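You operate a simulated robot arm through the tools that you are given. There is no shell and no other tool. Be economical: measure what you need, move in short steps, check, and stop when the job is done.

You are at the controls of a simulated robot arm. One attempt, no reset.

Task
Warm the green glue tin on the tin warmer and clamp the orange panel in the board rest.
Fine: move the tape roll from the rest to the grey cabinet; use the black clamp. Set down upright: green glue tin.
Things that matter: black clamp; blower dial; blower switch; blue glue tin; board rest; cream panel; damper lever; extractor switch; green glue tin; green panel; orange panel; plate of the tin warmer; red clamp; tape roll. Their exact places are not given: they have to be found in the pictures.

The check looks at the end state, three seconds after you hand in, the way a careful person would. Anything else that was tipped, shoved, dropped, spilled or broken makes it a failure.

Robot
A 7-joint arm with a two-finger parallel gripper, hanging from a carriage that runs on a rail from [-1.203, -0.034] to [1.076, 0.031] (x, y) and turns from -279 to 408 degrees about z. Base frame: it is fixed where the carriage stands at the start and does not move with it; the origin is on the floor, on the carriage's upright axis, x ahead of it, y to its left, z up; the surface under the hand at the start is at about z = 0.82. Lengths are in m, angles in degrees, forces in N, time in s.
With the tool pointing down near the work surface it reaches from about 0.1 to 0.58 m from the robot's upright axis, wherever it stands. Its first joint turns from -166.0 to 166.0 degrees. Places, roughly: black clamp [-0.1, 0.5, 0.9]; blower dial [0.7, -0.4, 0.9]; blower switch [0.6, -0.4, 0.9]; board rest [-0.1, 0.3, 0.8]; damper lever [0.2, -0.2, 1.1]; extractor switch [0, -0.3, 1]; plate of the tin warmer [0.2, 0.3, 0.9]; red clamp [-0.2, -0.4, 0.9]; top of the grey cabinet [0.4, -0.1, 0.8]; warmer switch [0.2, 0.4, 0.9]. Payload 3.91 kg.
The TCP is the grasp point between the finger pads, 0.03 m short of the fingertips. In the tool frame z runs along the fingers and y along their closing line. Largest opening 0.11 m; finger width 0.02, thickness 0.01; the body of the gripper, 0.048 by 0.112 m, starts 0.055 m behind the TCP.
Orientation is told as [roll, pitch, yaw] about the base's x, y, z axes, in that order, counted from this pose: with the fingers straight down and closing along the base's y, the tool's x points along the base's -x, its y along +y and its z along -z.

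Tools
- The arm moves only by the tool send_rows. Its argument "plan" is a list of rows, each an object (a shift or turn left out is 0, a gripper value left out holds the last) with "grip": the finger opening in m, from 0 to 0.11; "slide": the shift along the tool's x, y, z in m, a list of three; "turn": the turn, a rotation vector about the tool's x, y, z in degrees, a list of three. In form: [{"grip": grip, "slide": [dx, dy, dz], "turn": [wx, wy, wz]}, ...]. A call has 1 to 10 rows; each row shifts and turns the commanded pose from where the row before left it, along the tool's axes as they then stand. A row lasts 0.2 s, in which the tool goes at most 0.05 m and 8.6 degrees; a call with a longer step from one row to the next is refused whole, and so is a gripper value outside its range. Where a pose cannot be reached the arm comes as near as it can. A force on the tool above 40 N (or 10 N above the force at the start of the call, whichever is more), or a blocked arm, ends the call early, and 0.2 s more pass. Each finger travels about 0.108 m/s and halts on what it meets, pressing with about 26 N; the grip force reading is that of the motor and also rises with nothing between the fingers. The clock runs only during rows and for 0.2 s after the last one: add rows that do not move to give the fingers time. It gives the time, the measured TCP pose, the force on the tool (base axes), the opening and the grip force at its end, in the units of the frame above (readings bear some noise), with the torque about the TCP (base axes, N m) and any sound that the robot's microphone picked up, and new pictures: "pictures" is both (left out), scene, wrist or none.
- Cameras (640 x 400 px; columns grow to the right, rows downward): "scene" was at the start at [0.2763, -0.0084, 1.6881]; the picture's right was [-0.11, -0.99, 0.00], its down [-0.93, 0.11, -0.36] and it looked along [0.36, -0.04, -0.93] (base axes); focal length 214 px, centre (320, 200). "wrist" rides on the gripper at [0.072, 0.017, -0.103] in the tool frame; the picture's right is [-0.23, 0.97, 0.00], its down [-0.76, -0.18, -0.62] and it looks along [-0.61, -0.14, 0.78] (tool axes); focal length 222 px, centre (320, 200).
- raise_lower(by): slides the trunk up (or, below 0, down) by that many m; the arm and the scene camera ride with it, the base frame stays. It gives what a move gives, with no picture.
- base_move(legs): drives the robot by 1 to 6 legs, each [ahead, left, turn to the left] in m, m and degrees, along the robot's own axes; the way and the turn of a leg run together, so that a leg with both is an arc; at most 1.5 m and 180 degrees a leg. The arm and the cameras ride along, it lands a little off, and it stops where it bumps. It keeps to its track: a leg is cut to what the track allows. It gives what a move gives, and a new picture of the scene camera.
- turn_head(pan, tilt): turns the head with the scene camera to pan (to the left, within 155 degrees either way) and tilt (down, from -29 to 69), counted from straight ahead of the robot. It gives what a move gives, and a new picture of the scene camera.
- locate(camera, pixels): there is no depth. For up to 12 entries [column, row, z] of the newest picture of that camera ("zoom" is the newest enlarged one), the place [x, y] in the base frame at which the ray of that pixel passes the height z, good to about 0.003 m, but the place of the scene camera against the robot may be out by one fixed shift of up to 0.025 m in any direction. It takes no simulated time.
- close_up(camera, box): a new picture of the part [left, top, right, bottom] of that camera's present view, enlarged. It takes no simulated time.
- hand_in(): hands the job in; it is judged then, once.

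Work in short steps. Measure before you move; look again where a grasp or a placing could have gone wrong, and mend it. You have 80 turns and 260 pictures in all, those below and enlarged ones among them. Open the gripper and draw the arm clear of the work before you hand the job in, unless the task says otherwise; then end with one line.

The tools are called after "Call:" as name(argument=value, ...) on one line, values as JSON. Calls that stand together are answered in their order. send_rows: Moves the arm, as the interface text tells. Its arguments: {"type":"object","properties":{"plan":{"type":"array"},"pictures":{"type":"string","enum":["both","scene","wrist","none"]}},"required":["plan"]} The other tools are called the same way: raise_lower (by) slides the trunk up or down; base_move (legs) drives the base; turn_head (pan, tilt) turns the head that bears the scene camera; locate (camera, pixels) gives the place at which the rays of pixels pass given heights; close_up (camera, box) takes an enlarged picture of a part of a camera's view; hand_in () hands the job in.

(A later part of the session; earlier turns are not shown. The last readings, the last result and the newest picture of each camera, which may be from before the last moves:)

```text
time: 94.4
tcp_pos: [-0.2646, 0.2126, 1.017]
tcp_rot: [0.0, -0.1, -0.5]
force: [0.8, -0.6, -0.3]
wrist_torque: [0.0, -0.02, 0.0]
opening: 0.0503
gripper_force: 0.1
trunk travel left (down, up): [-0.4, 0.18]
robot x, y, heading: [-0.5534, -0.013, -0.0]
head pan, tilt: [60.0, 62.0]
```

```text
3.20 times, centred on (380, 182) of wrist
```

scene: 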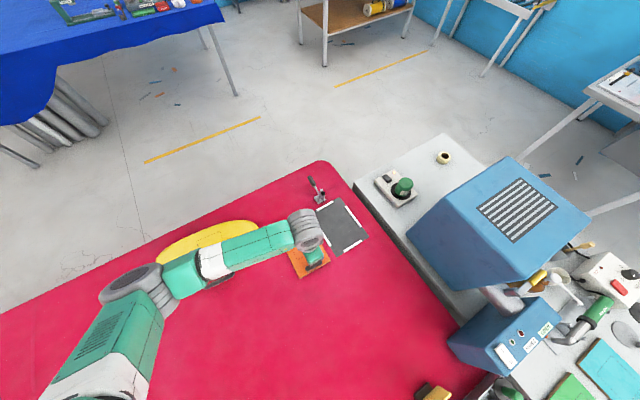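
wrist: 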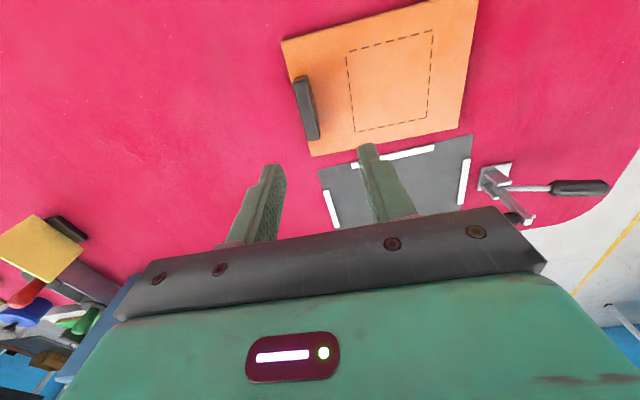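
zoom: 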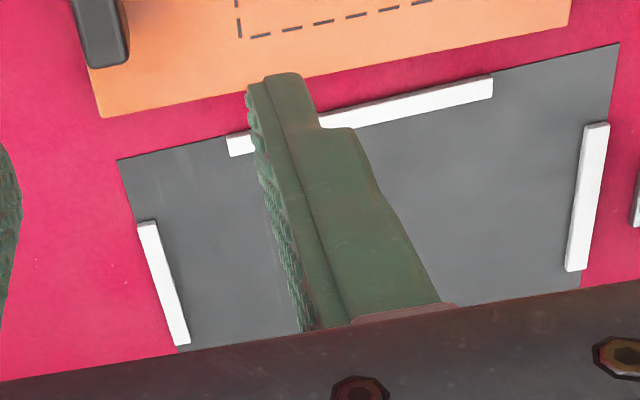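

Call:
locate(camera="wrist", pixels=[[281.4, 41.3, 0.832], [310.6, 156.6, 0.832], [458.2, 127.3, 0.832], [478, 0, 0.832], [306, 109.5, 0.85], [306, 109.5, 0.87], [293.7, 80, 0.86], [314, 140, 0.86], [351.3, 168.4, 0.825], [433.8, 151.3, 0.825], [334.4, 208.6, 0.825], [459.7, 181.3, 0.825]])

```text
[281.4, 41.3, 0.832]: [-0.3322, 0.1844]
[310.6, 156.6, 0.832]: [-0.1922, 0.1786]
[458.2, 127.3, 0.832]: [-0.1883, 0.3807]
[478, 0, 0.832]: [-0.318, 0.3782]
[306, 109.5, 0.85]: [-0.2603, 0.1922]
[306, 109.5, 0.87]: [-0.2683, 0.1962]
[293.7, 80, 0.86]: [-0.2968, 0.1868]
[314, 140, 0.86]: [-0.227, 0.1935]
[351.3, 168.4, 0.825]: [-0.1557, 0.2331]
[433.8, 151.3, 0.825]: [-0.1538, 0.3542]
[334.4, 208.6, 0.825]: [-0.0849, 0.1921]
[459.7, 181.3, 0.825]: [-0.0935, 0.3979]
```

Panel ≈ x -0.332..-0.190, y 0.180..0.380; pocket ≈ x -0.155..-0.006, y 0.192..0.398. Handle centre ≈(-0.264,0.194). I go above the handle for a closer look.

Call:
send_rows(plan=[{"slide": [0, -0.018, 0.04]}, {"slide": [0, 0, 0.04]}, {"slide": [0, 0, 0.02]}, {}], pictures="wrist")

Call:
close_up(camera="wrist", box=[220, 60, 420, 220])

```text
time: 95.4
tcp_pos: [-0.264, 0.1921, 0.9164]
tcp_rot: [-0.1, -0.1, -0.3]
force: [-0.7, 0.0, -0.3]
wrist_torque: [0.03, 0.02, 0.0]
opening: 0.0499
gripper_force: 0.1
trunk travel left (down, up): [-0.4, 0.18]
robot x, y, heading: [-0.5535, -0.015, 0.2]
head pan, tilt: [60.0, 62.0]
```

wrist: 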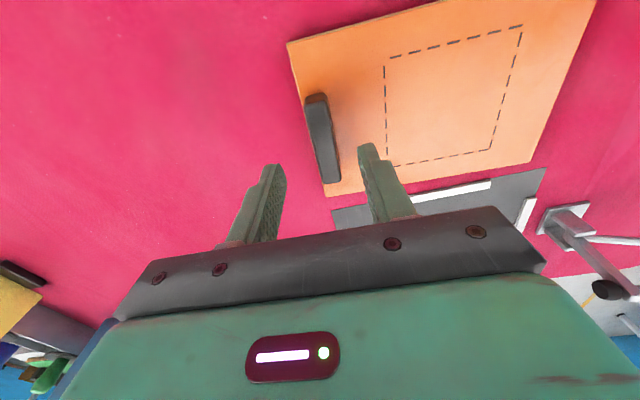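

```text
2.50 times, centred on (320, 140) of wrist
```

zoom: 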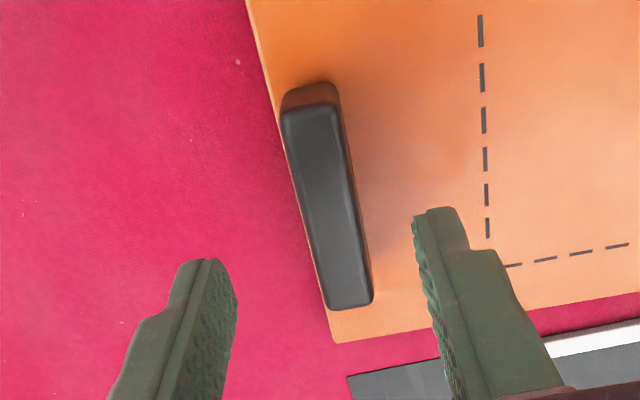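

Call:
locate(camera="wrist", pixels=[[304, 103, 0.85], [328, 102, 0.85], [322, 184, 0.85], [341, 180, 0.85], [323, 142, 0.85], [323, 142, 0.86], [304, 103, 0.86], [341, 180, 0.86]])

```text
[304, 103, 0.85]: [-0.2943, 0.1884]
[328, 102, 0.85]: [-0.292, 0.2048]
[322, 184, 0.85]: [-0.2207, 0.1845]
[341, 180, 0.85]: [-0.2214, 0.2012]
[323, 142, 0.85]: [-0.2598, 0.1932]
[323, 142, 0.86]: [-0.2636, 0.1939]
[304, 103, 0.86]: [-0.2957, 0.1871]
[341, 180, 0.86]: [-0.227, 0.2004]
```

Handle top centre ≈(-0.262,0.194), aligned within ~2°. I descend to z≈0.868 and grip it.

Call:
send_rows(plan=[{"slide": [-0.001, 0.002, 0.025]}, {"slide": [0, 0, 0.015]}, {"slide": [0, 0, 0.007]}, {}, {"grip": 0.03}, {"grip": 0.02}, {"grip": 0.0}, {}, {}], pictures="wrist")

```text
time: 97.4
tcp_pos: [-0.2638, 0.1962, 0.8669]
tcp_rot: [-0.1, -0.1, -0.4]
force: [0.0, -0.1, 0.5]
wrist_torque: [-0.04, 0.0, -0.09]
opening: 0.0173
gripper_force: 26.1
trunk travel left (down, up): [-0.4, 0.18]
robot x, y, heading: [-0.5534, -0.0143, -0.0]
head pan, tilt: [60.0, 62.0]
```

wrist: 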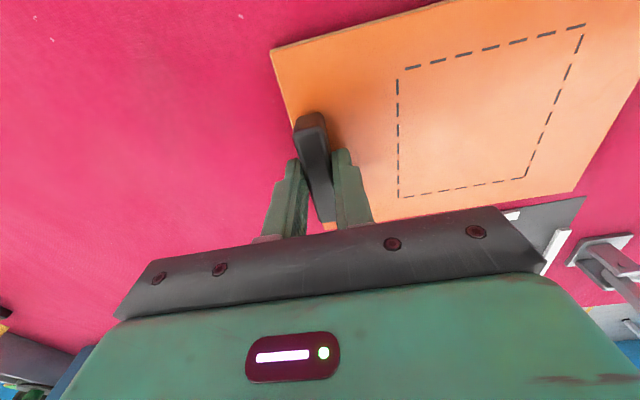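

Held at 0.0173. I lift 3 cm and look.

Call:
send_rows(plan=[{"slide": [0, 0, -0.015]}, {"slide": [0, 0, -0.02]}, {}], pictures="both")

Call:
close_up(camera="scene", box=[250, 160, 390, 300])

```text
time: 98.2
tcp_pos: [-0.2648, 0.1975, 0.903]
tcp_rot: [-0.1, -0.1, -0.4]
force: [-0.7, 0.5, -1.5]
wrist_torque: [-0.19, -0.01, 0.02]
opening: 0.0177
gripper_force: 26.1
trunk travel left (down, up): [-0.4, 0.18]
robot x, y, heading: [-0.5502, -0.0142, 0.2]
head pan, tilt: [60.0, 62.0]
```

scene: 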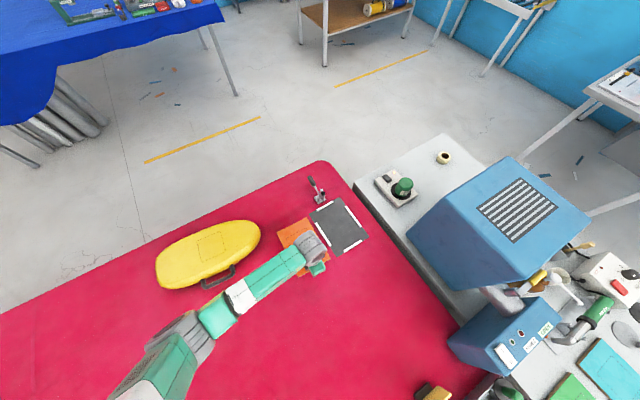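
wrist: 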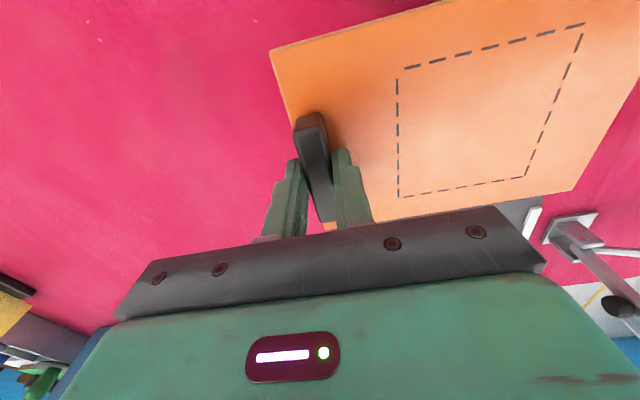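

```text
2.86 times, centred on (320, 230) of scene
```

zoom: 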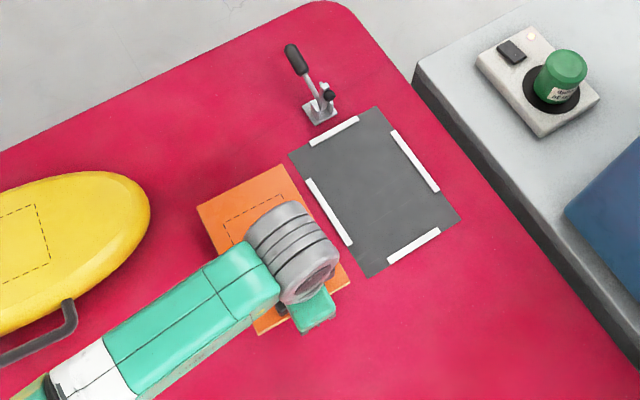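

Panel lifts level. I measure its place in the hand now.

Call:
close_up(camera="wrist", box=[440, 100, 640, 240])

Call:
locate(camera="wrist", pixels=[[271, 49, 0.868], [576, 190, 0.868], [377, 222, 0.868], [292, 112, 0.868], [440, 212, 0.868], [428, 4, 0.868], [604, 145, 0.868]])

```text
2.86 times, centred on (540, 170) of wrist
```

zoom: 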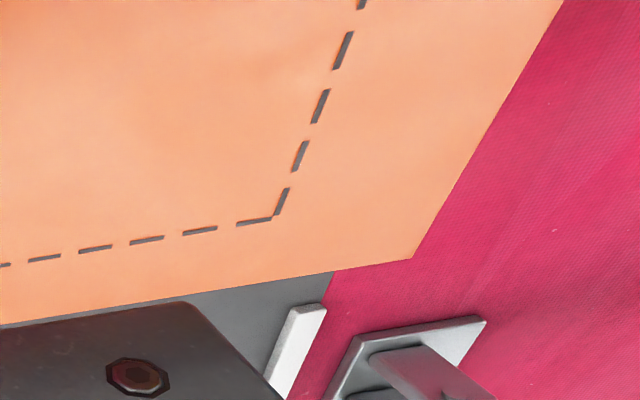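

```text
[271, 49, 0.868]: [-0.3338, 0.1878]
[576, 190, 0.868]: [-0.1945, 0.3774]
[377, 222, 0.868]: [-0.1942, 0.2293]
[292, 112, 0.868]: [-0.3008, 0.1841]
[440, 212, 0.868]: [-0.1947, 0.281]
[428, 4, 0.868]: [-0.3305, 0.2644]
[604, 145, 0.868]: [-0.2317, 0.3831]
```

Call:
close_up(camera="wrist", box=[240, 30, 400, 130])

Call:
locate(camera="wrist", pixels=[[624.8, 100, 0.868], [571.8, 190.2, 0.868], [598.5, 145, 0.868]])

```text
4.00 times, centred on (320, 80) of wrist
```

zoom: 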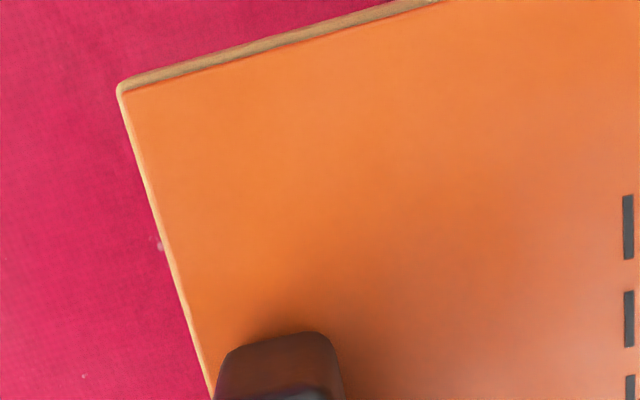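

```text
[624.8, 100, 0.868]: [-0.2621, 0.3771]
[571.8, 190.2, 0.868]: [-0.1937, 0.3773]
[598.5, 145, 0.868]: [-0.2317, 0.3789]
```

Call:
locate(camera="wrist", pixels=[[271.2, 53.8, 0.868], [293.2, 128.8, 0.868], [282, 91, 0.868], [346, 31, 0.868]])

```text
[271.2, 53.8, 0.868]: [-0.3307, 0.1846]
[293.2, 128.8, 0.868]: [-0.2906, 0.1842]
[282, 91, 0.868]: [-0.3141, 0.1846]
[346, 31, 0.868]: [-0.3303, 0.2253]
```

Panel in hand: x -0.331..-0.194, y 0.1845..0.377, square. Pocket centre ≈(-0.0805,0.2955); shift is (+0.182,+0.0145). I carry it over.

Call:
send_rows(plan=[{"slide": [-0.04, 0.003, 0]}, {"slide": [-0.04, 0.003, 0]}, {"slide": [-0.04, 0.003, 0]}, {"slide": [-0.04, 0.003, 0]}, {"slide": [-0.022, 0.0025, 0]}, {}], pictures="both")

Call:
close_up(camera="scene", box=[270, 160, 410, 280])

Call:
close_up(camera="wrist", box=[440, 60, 640, 240])

```text
time: 99.6
tcp_pos: [-0.0821, 0.2083, 0.9047]
tcp_rot: [0.0, -0.1, -0.4]
force: [0.0, -0.5, -2.7]
wrist_torque: [-0.18, 0.03, 0.02]
opening: 0.0177
gripper_force: 26.3
trunk travel left (down, up): [-0.4, 0.18]
robot x, y, heading: [-0.5566, -0.0138, -0.1]
head pan, tilt: [60.0, 62.0]
```

scene: 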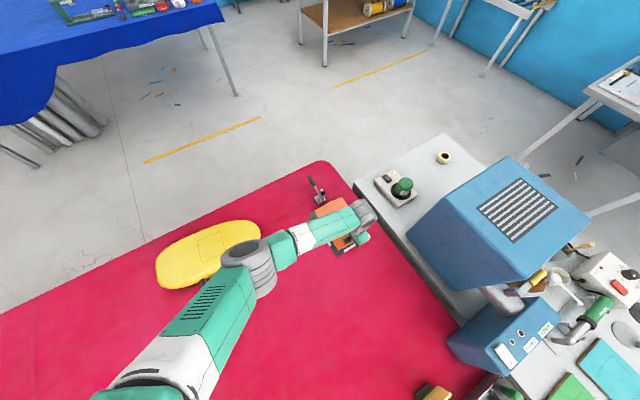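
wrist: 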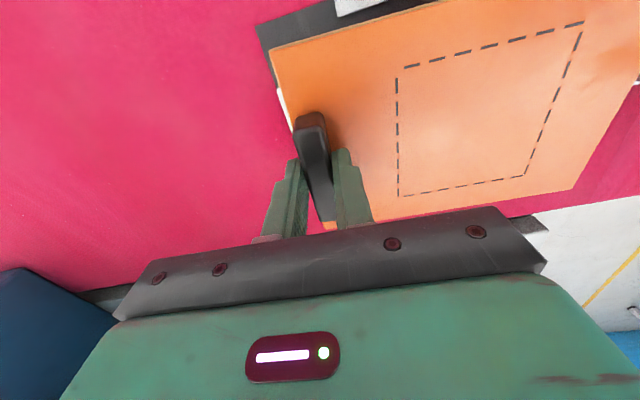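

```text
3.33 times, centred on (340, 220) of scene
```

zoom: 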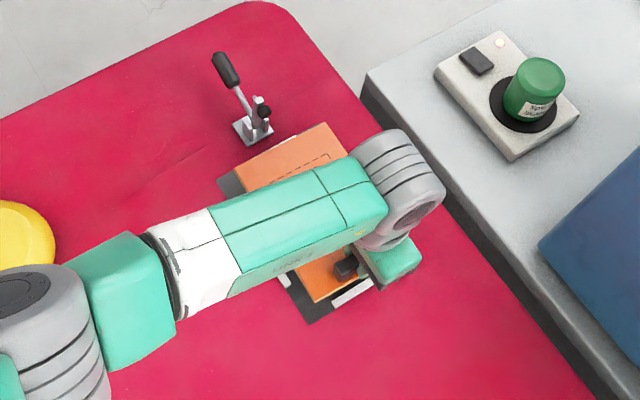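

```text
2.22 times, centred on (540, 150) of wrist
```

zoom: 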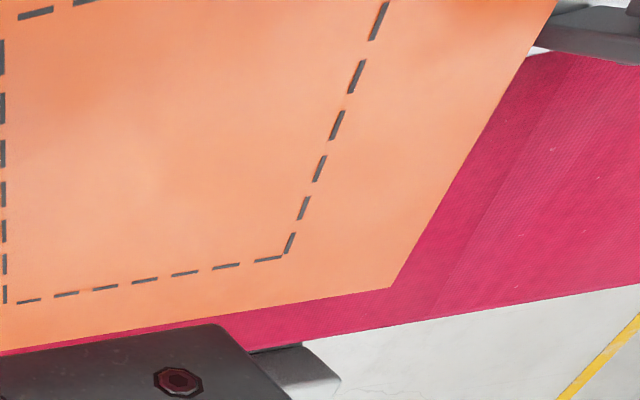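

I check the rest corner and strips visible beside the panel at (258,25), (282,90), (345,12).

Call:
close_up(camera="wrist", box=[240, 0, 400, 130])

Call:
send_rows(plan=[{}], pictures="none")

```text
3.08 times, centred on (320, 65) of wrist
```

zoom: 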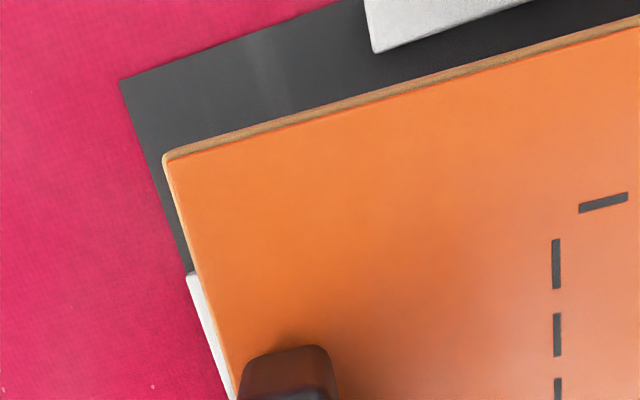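

```text
time: 100.0
tcp_pos: [-0.0815, 0.2066, 0.9035]
tcp_rot: [0.0, -0.2, -0.5]
force: [0.1, 0.0, -2.5]
wrist_torque: [-0.23, 0.0, -0.02]
opening: 0.0175
gripper_force: 26.4
trunk travel left (down, up): [-0.4, 0.18]
robot x, y, heading: [-0.5535, -0.0153, 0.0]
head pan, tilt: [60.0, 62.0]
```

Call:
locate(camera="wrist", pixels=[[255, 26, 0.82], [276.7, 89.3, 0.82], [337.4, 16.9, 0.825], [270.5, 52, 0.868], [292.8, 127, 0.868], [571.8, 190.2, 0.868], [412, 10, 0.868]])

```text
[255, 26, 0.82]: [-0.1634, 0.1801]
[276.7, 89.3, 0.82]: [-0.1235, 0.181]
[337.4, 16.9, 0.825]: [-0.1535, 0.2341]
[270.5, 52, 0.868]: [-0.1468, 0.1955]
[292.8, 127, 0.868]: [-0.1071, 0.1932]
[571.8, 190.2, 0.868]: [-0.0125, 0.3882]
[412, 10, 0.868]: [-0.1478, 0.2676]
```

Panel now x -0.1475..-0.0125, y 0.194..0.388 vs. pocket ≈ -0.1535..-0.0045, 0.190..0.395. Shift +0.002 in y and lower.

Call:
send_rows(plan=[{"slide": [0, 0.002, 0.015]}, {"slide": [0, 0, 0.01]}, {}], pictures="wrist")

Call:
close_up(camera="wrist", box=[240, 0, 400, 130])

Call:
close_up(camera="wrist", box=[440, 60, 640, 240])

```text
time: 100.8
tcp_pos: [-0.0829, 0.21, 0.8792]
tcp_rot: [0.0, 0.0, -0.4]
force: [-0.9, 0.0, -1.8]
wrist_torque: [-0.21, 0.02, 0.01]
opening: 0.0175
gripper_force: 25.9
trunk travel left (down, up): [-0.4, 0.18]
robot x, y, heading: [-0.5515, -0.0137, 0.2]
head pan, tilt: [60.0, 62.0]
```

wrist: 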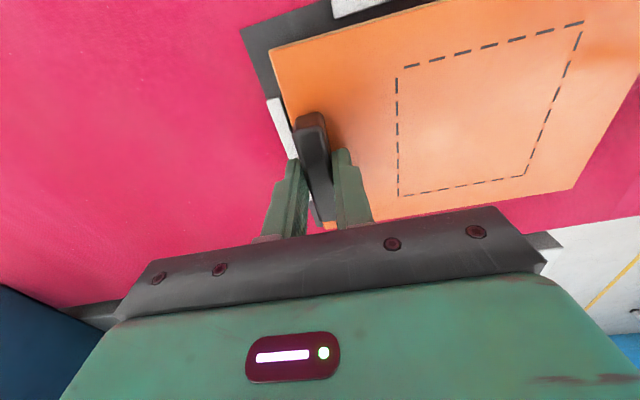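

```text
3.08 times, centred on (320, 65) of wrist
```

zoom: 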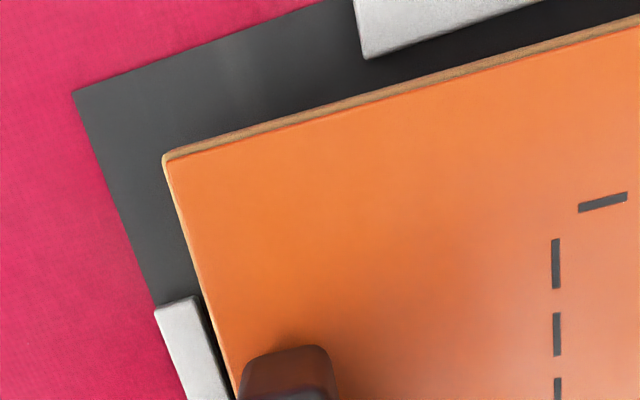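

```text
2.22 times, centred on (540, 150) of wrist
```

zoom: 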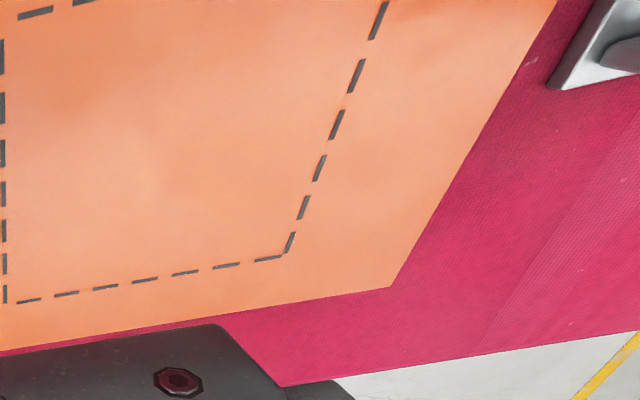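

Call:
locate(camera="wrist", pixels=[[280, 96.5, 0.825], [333.8, 19, 0.825], [240, 29.5, 0.82], [270.5, 52, 0.844], [292.8, 127, 0.844], [571.8, 190.2, 0.844]])

```text
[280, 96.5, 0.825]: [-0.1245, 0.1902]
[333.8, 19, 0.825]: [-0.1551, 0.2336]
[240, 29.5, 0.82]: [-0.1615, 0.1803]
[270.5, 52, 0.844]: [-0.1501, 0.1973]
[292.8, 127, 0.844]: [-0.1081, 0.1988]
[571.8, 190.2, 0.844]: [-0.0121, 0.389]
```

Centred within about 1 mm. Lowering to contact in small steps.

Call:
send_rows(plan=[{"slide": [0, 0, 0.005]}, {"slide": [0, 0, 0.003]}, {"slide": [0, 0, 0.002]}, {}], pictures="none")

Call:
send_rows(plan=[{"slide": [0, 0, 0.002]}, {}], pictures="none")

```text
time: 101.8
tcp_pos: [-0.0819, 0.2105, 0.8691]
tcp_rot: [0.0, -0.1, -0.4]
force: [-0.6, -2.9, 5.5]
wrist_torque: [0.57, -0.54, -0.18]
opening: 0.018
gripper_force: 25.6
trunk travel left (down, up): [-0.4, 0.18]
robot x, y, heading: [-0.5568, -0.0177, -0.3]
head pan, tilt: [60.0, 62.0]
```

```text
time: 102.4
tcp_pos: [-0.0824, 0.2126, 0.8672]
tcp_rot: [0.0, 0.0, -0.3]
force: [-4.4, -1.4, 13.8]
wrist_torque: [-0.06, -0.13, 0.2]
opening: 0.0175
gripper_force: 26.2
trunk travel left (down, up): [-0.4, 0.18]
robot x, y, heading: [-0.5544, -0.0171, 0.1]
head pan, tilt: [60.0, 62.0]
```

Contact at the same height as at pick-up, so the panel lies flat. I release and lift to inspect.

Call:
send_rows(plan=[{"grip": 0.03}, {"grip": 0.05}, {"grip": 0.05}, {"slide": [0, 0, -0.02]}, {"slide": [0, 0, -0.04]}, {"slide": [0, 0, -0.05]}, {"slide": [0.045, 0.01, 0]}, {"slide": [0.045, 0.015, 0]}, {"slide": [0.01, 0.04, 0]}, {}], pictures="both")

Call:
close_up(camera="wrist", box=[180, 60, 480, 240])

Call:
close_up(camera="scene", box=[280, 160, 400, 270])

```text
time: 104.6
tcp_pos: [-0.1824, 0.2732, 0.9764]
tcp_rot: [0.0, -0.1, -0.4]
force: [-0.1, -0.2, -0.5]
wrist_torque: [0.01, 0.0, 0.01]
opening: 0.0499
gripper_force: 0.1
trunk travel left (down, up): [-0.4, 0.18]
robot x, y, heading: [-0.554, -0.0185, 0.4]
head pan, tilt: [60.0, 62.0]
```

scene: 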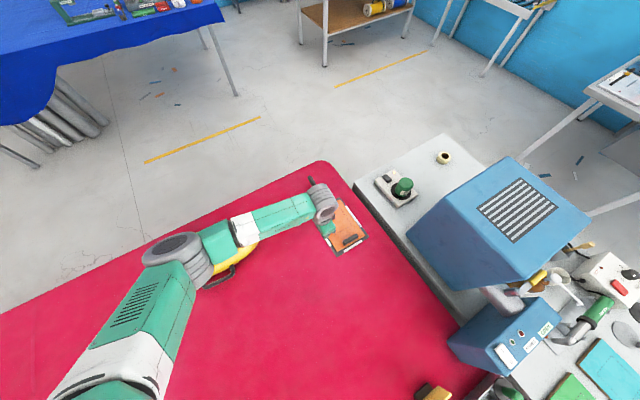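
wrist: 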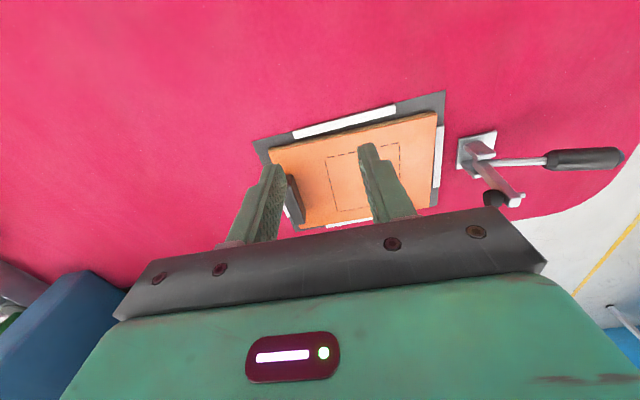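

```text
2.13 times, centred on (330, 150) of wrist
```

zoom: 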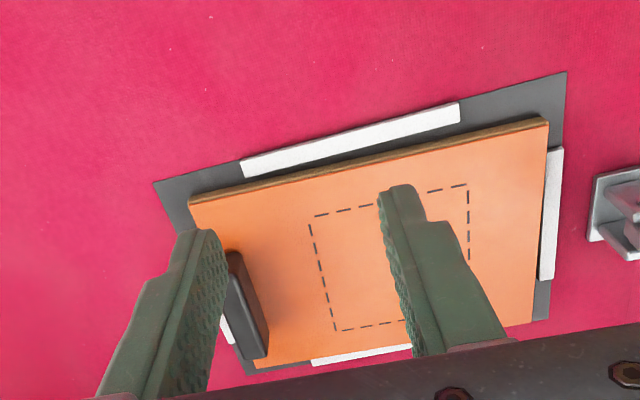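

```text
3.64 times, centred on (340, 215) of scene
```

zoom: 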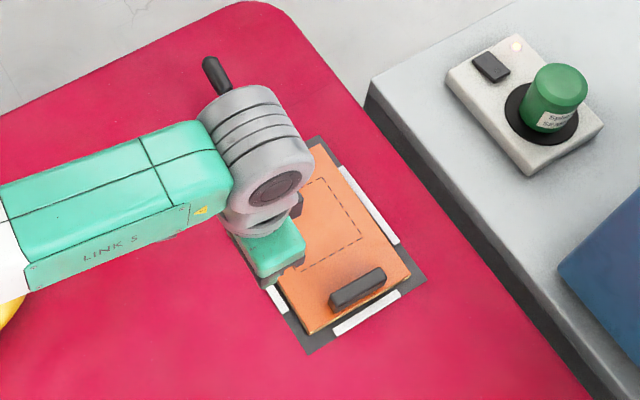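

The panel lies in the pocket with strips visible around. Triangulating the black handle: grip from (-0.087,0.495,0.874) to tip (-0.088,0.552,0.884). I retract, turn the hand 90° (fingers closing along x), and move the carriage to x≈-0.2.

Call:
send_rows(plan=[{"slide": [0.02, 0.01, -0.04], "turn": [0, 0, 8]}, {"slide": [0.03, 0.02, -0.01], "turn": [0, 0, 8]}, {"slide": [0.03, 0.02, 0], "turn": [0, 0, 8]}, {"slide": [0.03, 0.02, 0], "turn": [0, 0, 8]}, {"turn": [0, 0, 8.4]}, {"turn": [0, 0, 8.4]}, {"turn": [0, 0, 8.4]}, {"turn": [0, 0, 8.4]}, {"turn": [0, 0, 8.4]}, {"turn": [0, 0, 8]}], pictures="none")

Call:
send_rows(plan=[{"turn": [0, 0, 7.6], "grip": 0.06}, {}], pictures="scene")

```text
time: 106.8
tcp_pos: [-0.2699, 0.3693, 1.0251]
tcp_rot: [0.2, -0.1, -82.5]
force: [0.1, 0.0, 0.5]
wrist_torque: [0.01, 0.03, -0.02]
opening: 0.0501
gripper_force: 0.1
trunk travel left (down, up): [-0.4, 0.18]
robot x, y, heading: [-0.551, -0.0151, 0.2]
head pan, tilt: [60.0, 62.0]
```

```text
time: 107.4
tcp_pos: [-0.2707, 0.369, 1.0254]
tcp_rot: [0.2, 0.0, -90.0]
force: [0.8, 0.1, -0.4]
wrist_torque: [0.0, 0.0, -0.06]
opening: 0.06
gripper_force: 0.1
trunk travel left (down, up): [-0.4, 0.18]
robot x, y, heading: [-0.5538, -0.0132, 0.2]
head pan, tilt: [60.0, 62.0]
```

scene: 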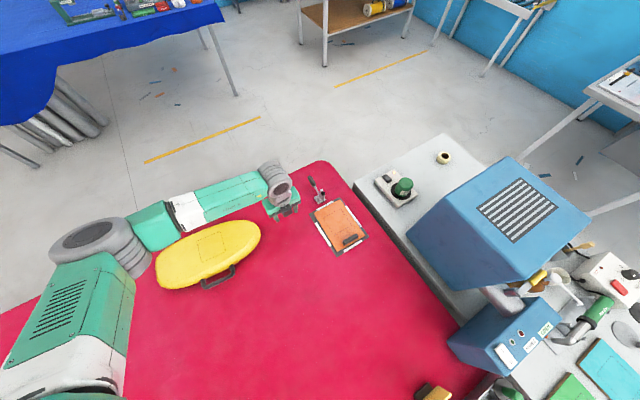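

Yaw is -90 (tool x = +y, tool y = +x). I pull the arm back 0.1 in x, then drive the carriage +0.4.

Call:
send_rows(plan=[{"slide": [0.01, -0.04, 0]}, {"slide": [0.01, -0.04, 0]}, {"slide": [0.01, -0.04, 0]}, {}], pictures="none")

Call:
base_move(legs=[[0.4, 0, 0]])

Call:
send_rows(plan=[{"slide": [0.04, -0.02, 0]}, {"slide": [0.04, -0.02, 0]}, {"slide": [0.03, -0.02, 0]}, {"slide": [0.02, 0, 0]}, {}], pictures="both")

```text
time: 108.4
tcp_pos: [-0.3878, 0.4015, 1.0251]
tcp_rot: [0.1, 0.0, -90.1]
force: [-0.4, -0.5, 0.3]
wrist_torque: [0.02, -0.01, 0.01]
opening: 0.0599
gripper_force: 0.0
trunk travel left (down, up): [-0.4, 0.18]
robot x, y, heading: [-0.5521, -0.0127, -0.0]
head pan, tilt: [60.0, 62.0]
```

```text
time: 110.8
tcp_pos: [0.0015, 0.4103, 1.0248]
tcp_rot: [0.1, 0.1, -90.4]
force: [-0.2, 0.1, -0.9]
wrist_torque: [0.0, -0.03, -0.04]
opening: 0.0601
gripper_force: 0.0
trunk travel left (down, up): [-0.4, 0.18]
robot x, y, heading: [-0.1609, -0.0078, -0.3]
head pan, tilt: [60.0, 62.0]
```

scene: 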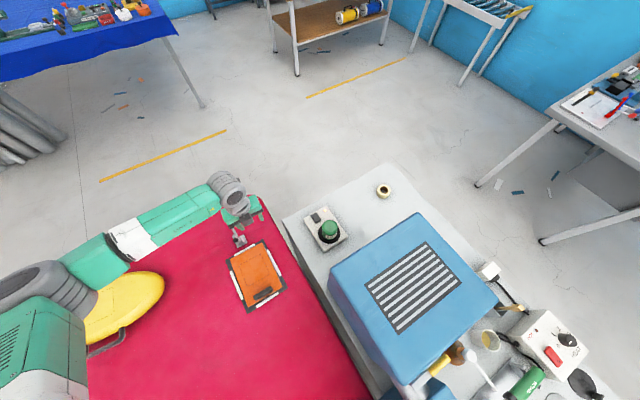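

```text
time: 112.0
tcp_pos: [-0.0565, 0.5415, 1.0248]
tcp_rot: [0.1, 0.0, -90.4]
force: [0.7, -0.7, 0.4]
wrist_torque: [-0.02, -0.01, 0.01]
opening: 0.06
gripper_force: 0.0
trunk travel left (down, up): [-0.4, 0.18]
robot x, y, heading: [-0.1646, -0.0009, -0.1]
head pan, tilt: [60.0, 62.0]
```

scene: 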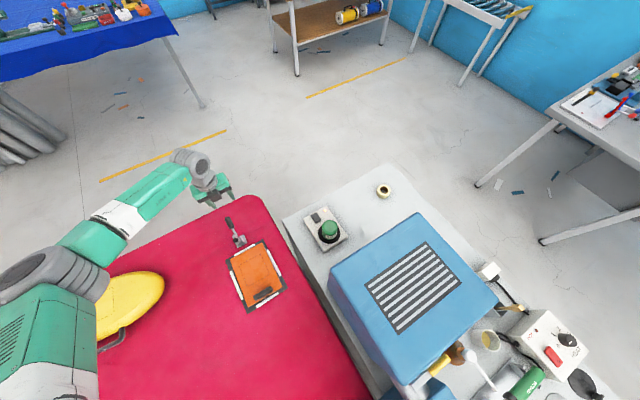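
wrist: 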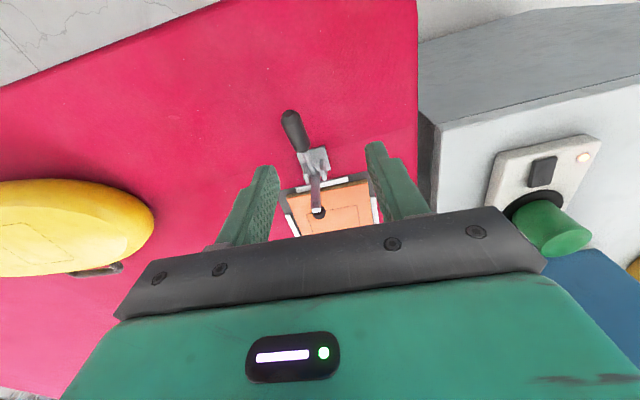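

Now the wrist camera faces the clamp: handle tip (289,113), neck (305,150), pad (318,211). I locate them.

Call:
locate(camera="wrist", pixels=[[289, 114, 0.884], [305, 150, 0.874], [318, 212, 0.9], [313, 175, 0.86], [297, 132, 0.88]])

Call:
close_up(camera="wrist", box=[240, 90, 400, 240])

```text
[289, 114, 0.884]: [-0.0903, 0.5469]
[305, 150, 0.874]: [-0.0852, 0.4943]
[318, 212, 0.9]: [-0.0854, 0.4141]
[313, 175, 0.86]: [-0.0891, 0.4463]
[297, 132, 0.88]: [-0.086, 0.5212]
```

```text
2.67 times, centred on (320, 165) of wrist
```

zoom: 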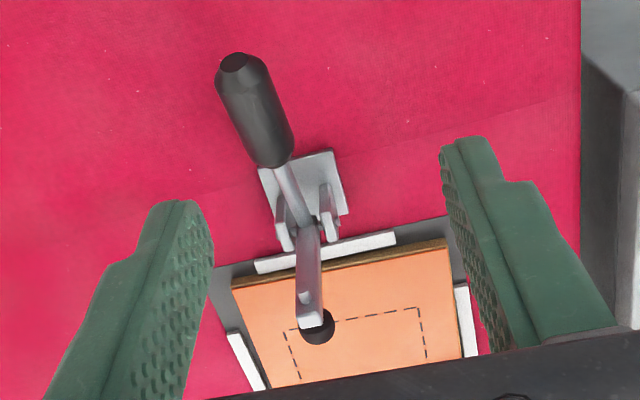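

Handle is at x≈-0.088; I descend around it at y≈0.535, z≈0.882 with fingers either side in x, then close.

Call:
send_rows(plan=[{"slide": [-0.003, -0.031, 0]}, {"slide": [-0.003, 0, 0.03]}, {"slide": [0, 0, 0.04]}, {"slide": [0, 0, 0.04]}, {"slide": [0, 0, 0.032]}, {}], pictures="both")

```text
time: 113.4
tcp_pos: [-0.0857, 0.5356, 0.8839]
tcp_rot: [0.2, 0.0, -90.4]
force: [0.9, 0.5, 0.3]
wrist_torque: [0.0, 0.0, 0.02]
opening: 0.0601
gripper_force: 0.0
trunk travel left (down, up): [-0.4, 0.18]
robot x, y, heading: [-0.1642, -0.0003, -0.4]
head pan, tilt: [60.0, 62.0]
```

scene: 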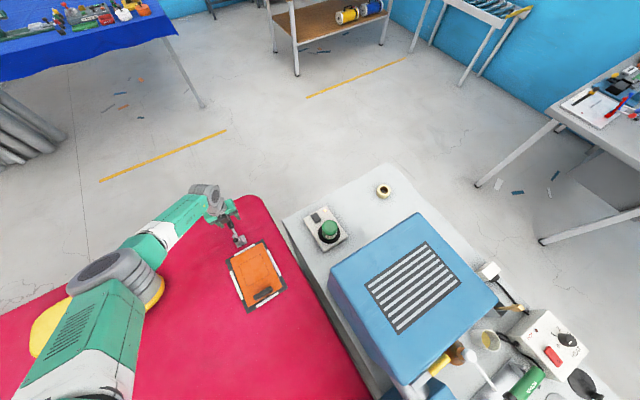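
wrist: 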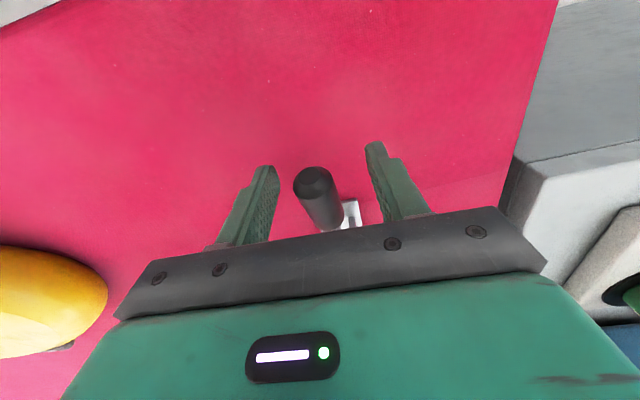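

Handle is between the fingers. Close on it.

Call:
send_rows(plan=[{"grip": 0.04}, {"grip": 0.02}, {"grip": 0.0}, {}, {}], pictures="none")

```text
time: 114.6
tcp_pos: [-0.0871, 0.5357, 0.8844]
tcp_rot: [0.0, 0.0, -90.2]
force: [-8.5, -0.4, -0.4]
wrist_torque: [0.01, -0.28, 0.8]
opening: 0.0224
gripper_force: 45.0
trunk travel left (down, up): [-0.4, 0.18]
robot x, y, heading: [-0.1673, -0.003, -0.5]
head pan, tilt: [60.0, 62.0]
```

Gripped (0.022). I swing the handle up along an arc about the pivot (y≈0.45, z≈0.866), first 30°.

Call:
send_rows(plan=[{"slide": [-0.0045, -0.001, -0.0146]}, {"slide": [-0.0069, 0, -0.0136]}, {"slide": [-0.0092, 0, -0.0122]}, {}], pictures="both")

Call:
close_up(camera="scene", box=[190, 170, 310, 320])

```text
time: 115.6
tcp_pos: [-0.0873, 0.5127, 0.9241]
tcp_rot: [0.1, -0.1, -90.5]
force: [0.8, 0.5, -17.6]
wrist_torque: [1.29, -0.44, 0.5]
opening: 0.0225
gripper_force: 44.4
trunk travel left (down, up): [-0.4, 0.18]
robot x, y, heading: [-0.1657, -0.004, -0.1]
head pan, tilt: [60.0, 62.0]
```

scene: 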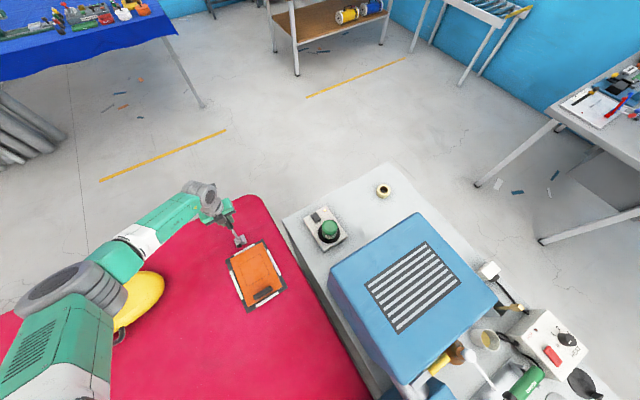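
wrist: 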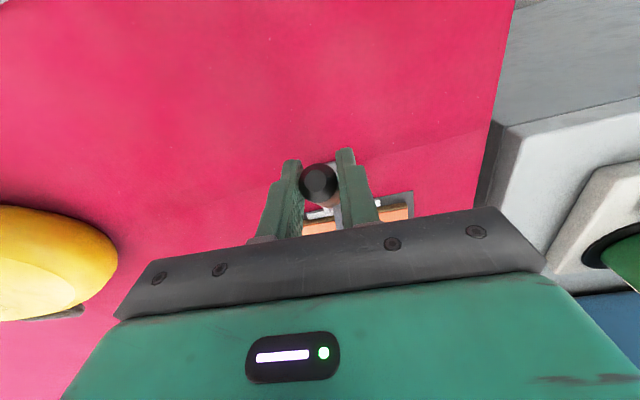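

```text
2.67 times, centred on (250, 245) of scene
```

zoom: 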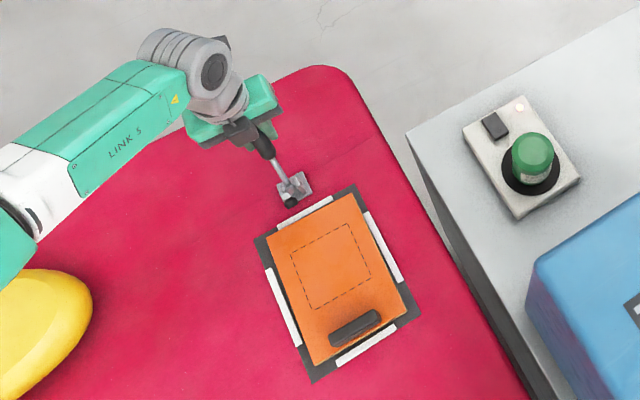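

The handle follows (tip now facing the camera), resisting about 18 N. Continue the arc.

Call:
send_rows(plan=[{"slide": [-0.0112, 0, -0.0104]}, {"slide": [-0.0128, 0, -0.0083]}, {"slide": [-0.014, 0, -0.006]}, {}], pictures="both")

Call:
close_up(camera="scene", box=[190, 170, 310, 320])

```text
time: 116.6
tcp_pos: [-0.0873, 0.4817, 0.9497]
tcp_rot: [0.4, 0.2, -90.4]
force: [11.1, 13.5, -5.2]
wrist_torque: [1.6, -1.13, 0.54]
opening: 0.0222
gripper_force: 45.1
trunk travel left (down, up): [-0.4, 0.18]
robot x, y, heading: [-0.1722, -0.0067, -0.2]
head pan, tilt: [60.0, 62.0]
```

scene: 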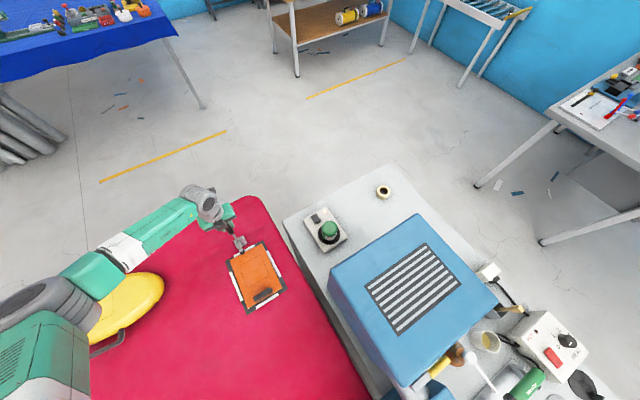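
wrist: 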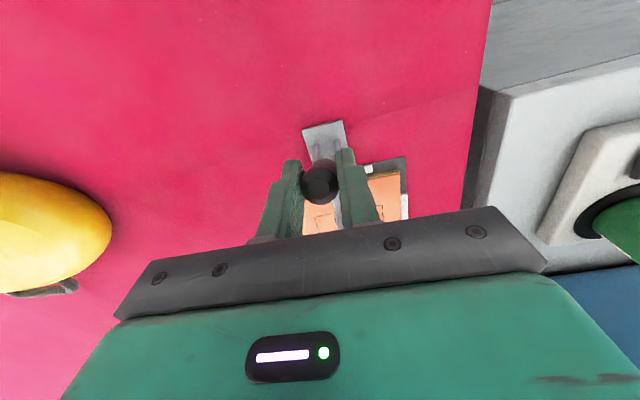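

```text
2.67 times, centred on (250, 245) of scene
```

zoom: 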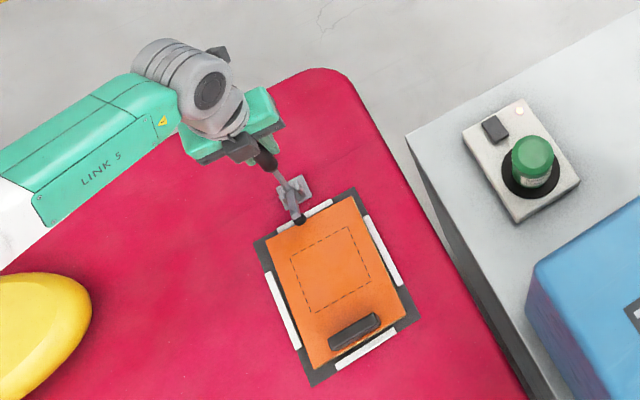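

The clamp arm is swinging down toward the panel's edge. Continue the last part of the arc.

Call:
send_rows(plan=[{"slide": [-0.0149, 0, -0.0034]}, {"slide": [-0.0122, 0, -0.001]}, {}], pictures="both")

Call:
close_up(camera="scene", box=[190, 170, 310, 320])

```text
time: 117.4
tcp_pos: [-0.0877, 0.4564, 0.9547]
tcp_rot: [0.2, 0.1, -90.5]
force: [13.9, 10.1, 13.4]
wrist_torque: [1.23, -0.26, -0.1]
opening: 0.0219
gripper_force: 45.1
trunk travel left (down, up): [-0.4, 0.18]
robot x, y, heading: [-0.1668, -0.0073, -0.5]
head pan, tilt: [60.0, 62.0]
```

scene: 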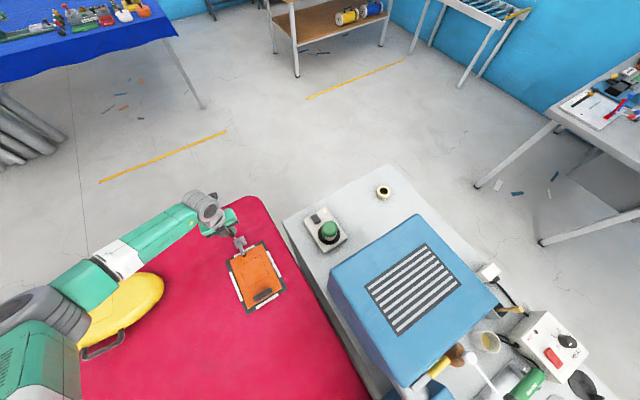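
wrist: 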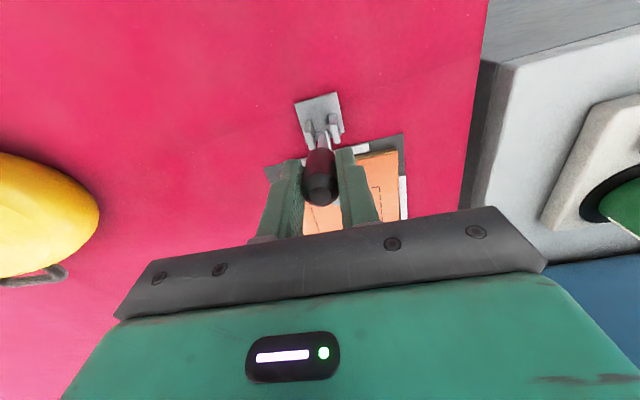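

```text
2.67 times, centred on (250, 245) of scene
```

zoom: 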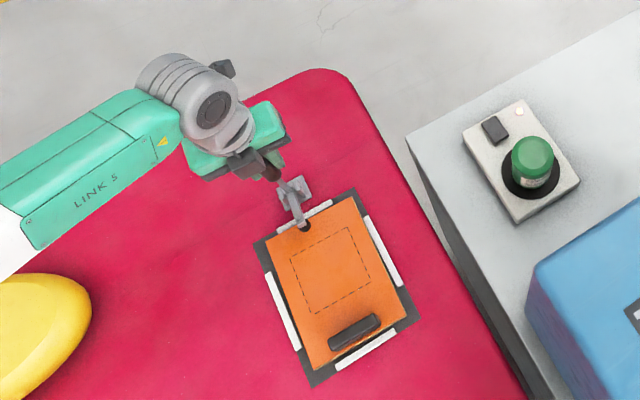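

Handle nearly vertical. I push a bit further over to latch, watching force and sound.

Call:
send_rows(plan=[{"slide": [-0.007, 0, -0.001]}, {"slide": [-0.006, 0, 0]}, {}], pictures="wrist")

Call:
close_up(camera="scene", box=[200, 190, 300, 280])

```text
time: 118.2
tcp_pos: [-0.086, 0.441, 0.9541]
tcp_rot: [0.2, 0.0, -90.5]
force: [17.0, 11.0, -11.3]
wrist_torque: [1.48, 0.75, -0.09]
opening: 0.0222
gripper_force: 44.9
trunk travel left (down, up): [-0.4, 0.18]
robot x, y, heading: [-0.1676, -0.0022, -0.2]
head pan, tilt: [60.0, 62.0]
```

wrist: 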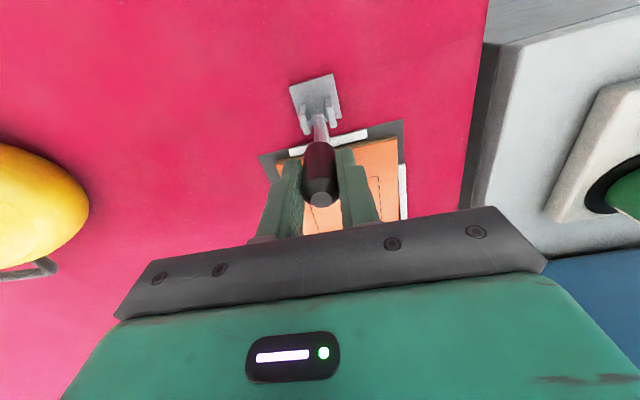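

```text
4.44 times, centred on (250, 235) of scene
```

zoom: 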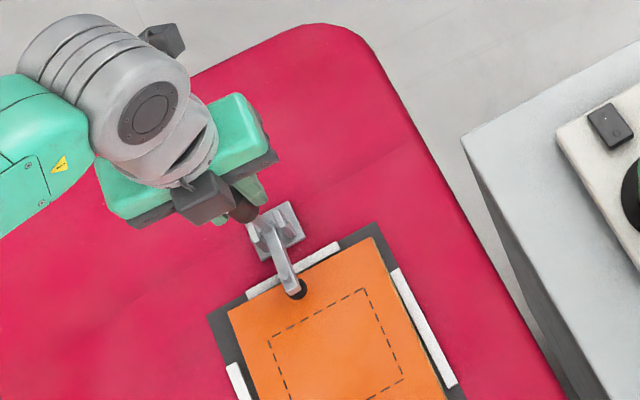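

Force z changed to -11: the handle now pulls down, so it continues over. I follow the arc past vertical.

Call:
send_rows(plan=[{"slide": [-0.008, -0.001, 0.003]}, {"slide": [-0.008, 0, 0.003]}, {}], pictures="wrist")

Call:
close_up(camera="scene", box=[200, 190, 300, 280])

```text
time: 119.2
tcp_pos: [-0.0856, 0.4229, 0.9505]
tcp_rot: [0.5, 0.1, -90.7]
force: [12.4, -0.3, 15.8]
wrist_torque: [0.86, 0.89, 0.17]
opening: 0.0227
gripper_force: 44.5
trunk travel left (down, up): [-0.4, 0.18]
robot x, y, heading: [-0.1671, -0.0037, -0.2]
head pan, tilt: [60.0, 62.0]
stopped in row 3: the force on the tool passed its limit at 40 N (the readings are from after the stop); the commanded pose is now the measured one
```

wrist: 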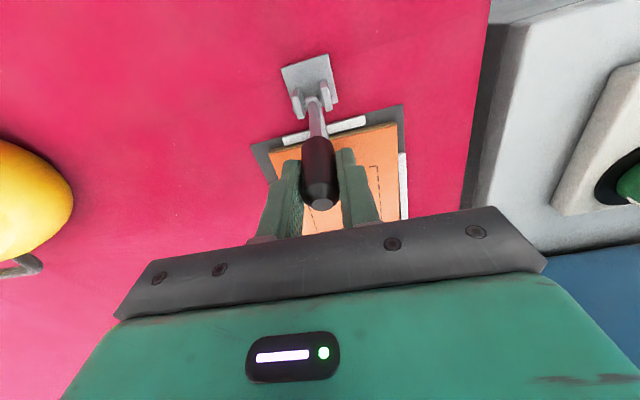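

```text
4.44 times, centred on (250, 235) of scene
5 turns are left
```

zoom: 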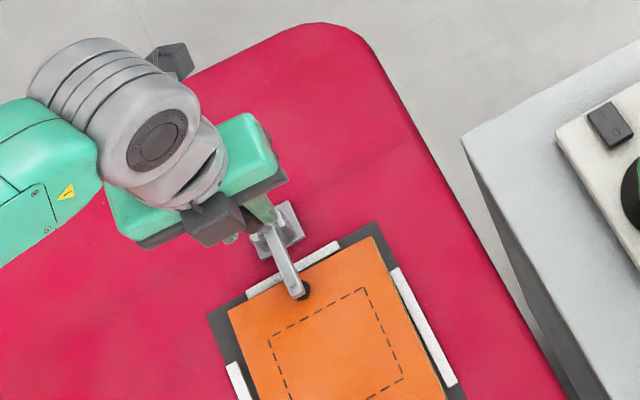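

Force peaked at 40 N as the handle reached its stop past vertical with the pad down on the panel. I release, lift straight up, and inspect.

Call:
send_rows(plan=[{"grip": 0.04}, {"grip": 0.06}, {"grip": 0.07}, {"slide": [0, 0, -0.03]}, {"slide": [0, 0, -0.04]}, {"slide": [0, 0, -0.04]}, {"slide": [0.04, 0, 0]}, {"slide": [0.04, 0, 0]}, {"slide": [0.03, 0, 0]}, {}], pictures="both")

Call:
close_up(camera="wrist", box=[240, 90, 400, 240])

Call:
close_up(camera="scene", box=[200, 190, 310, 320])

```text
time: 121.4
tcp_pos: [-0.0903, 0.5314, 1.0575]
tcp_rot: [0.2, -0.1, -90.5]
force: [0.6, -0.5, 0.7]
wrist_torque: [0.0, 0.0, 0.01]
opening: 0.0701
gripper_force: 0.1
trunk travel left (down, up): [-0.4, 0.18]
robot x, y, heading: [-0.1701, -0.0018, -0.3]
head pan, tilt: [60.0, 62.0]
```

scene: 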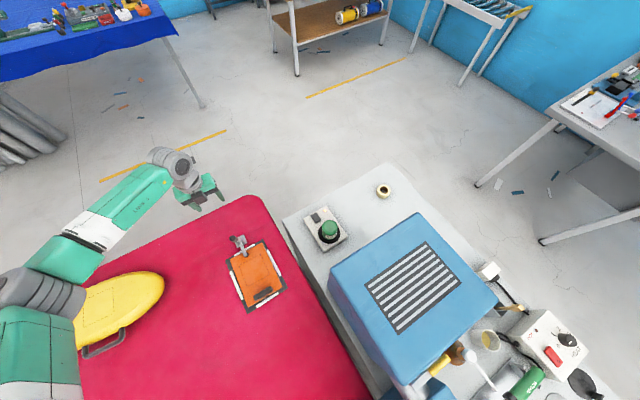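
wrist: 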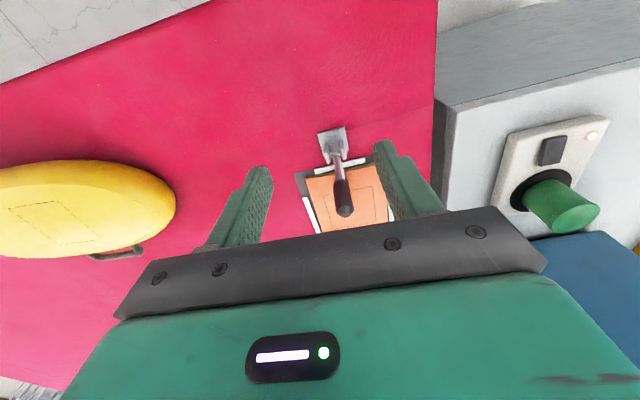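

```text
2.67 times, centred on (320, 165) of wrist
```

zoom: 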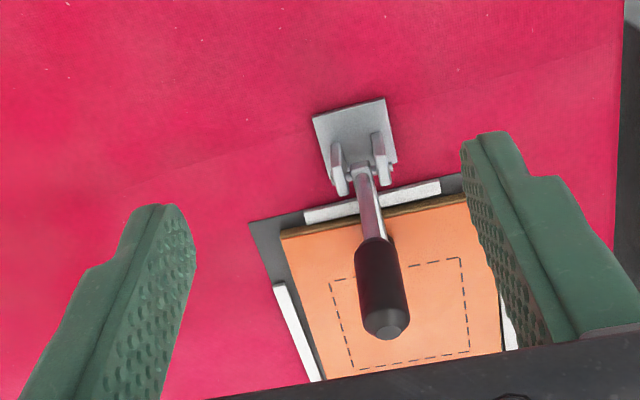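

```text
3.08 times, centred on (255, 255) of scene
4 turns are left
```

zoom: 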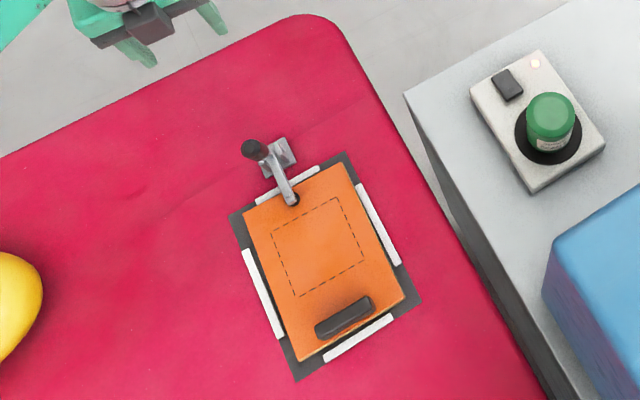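

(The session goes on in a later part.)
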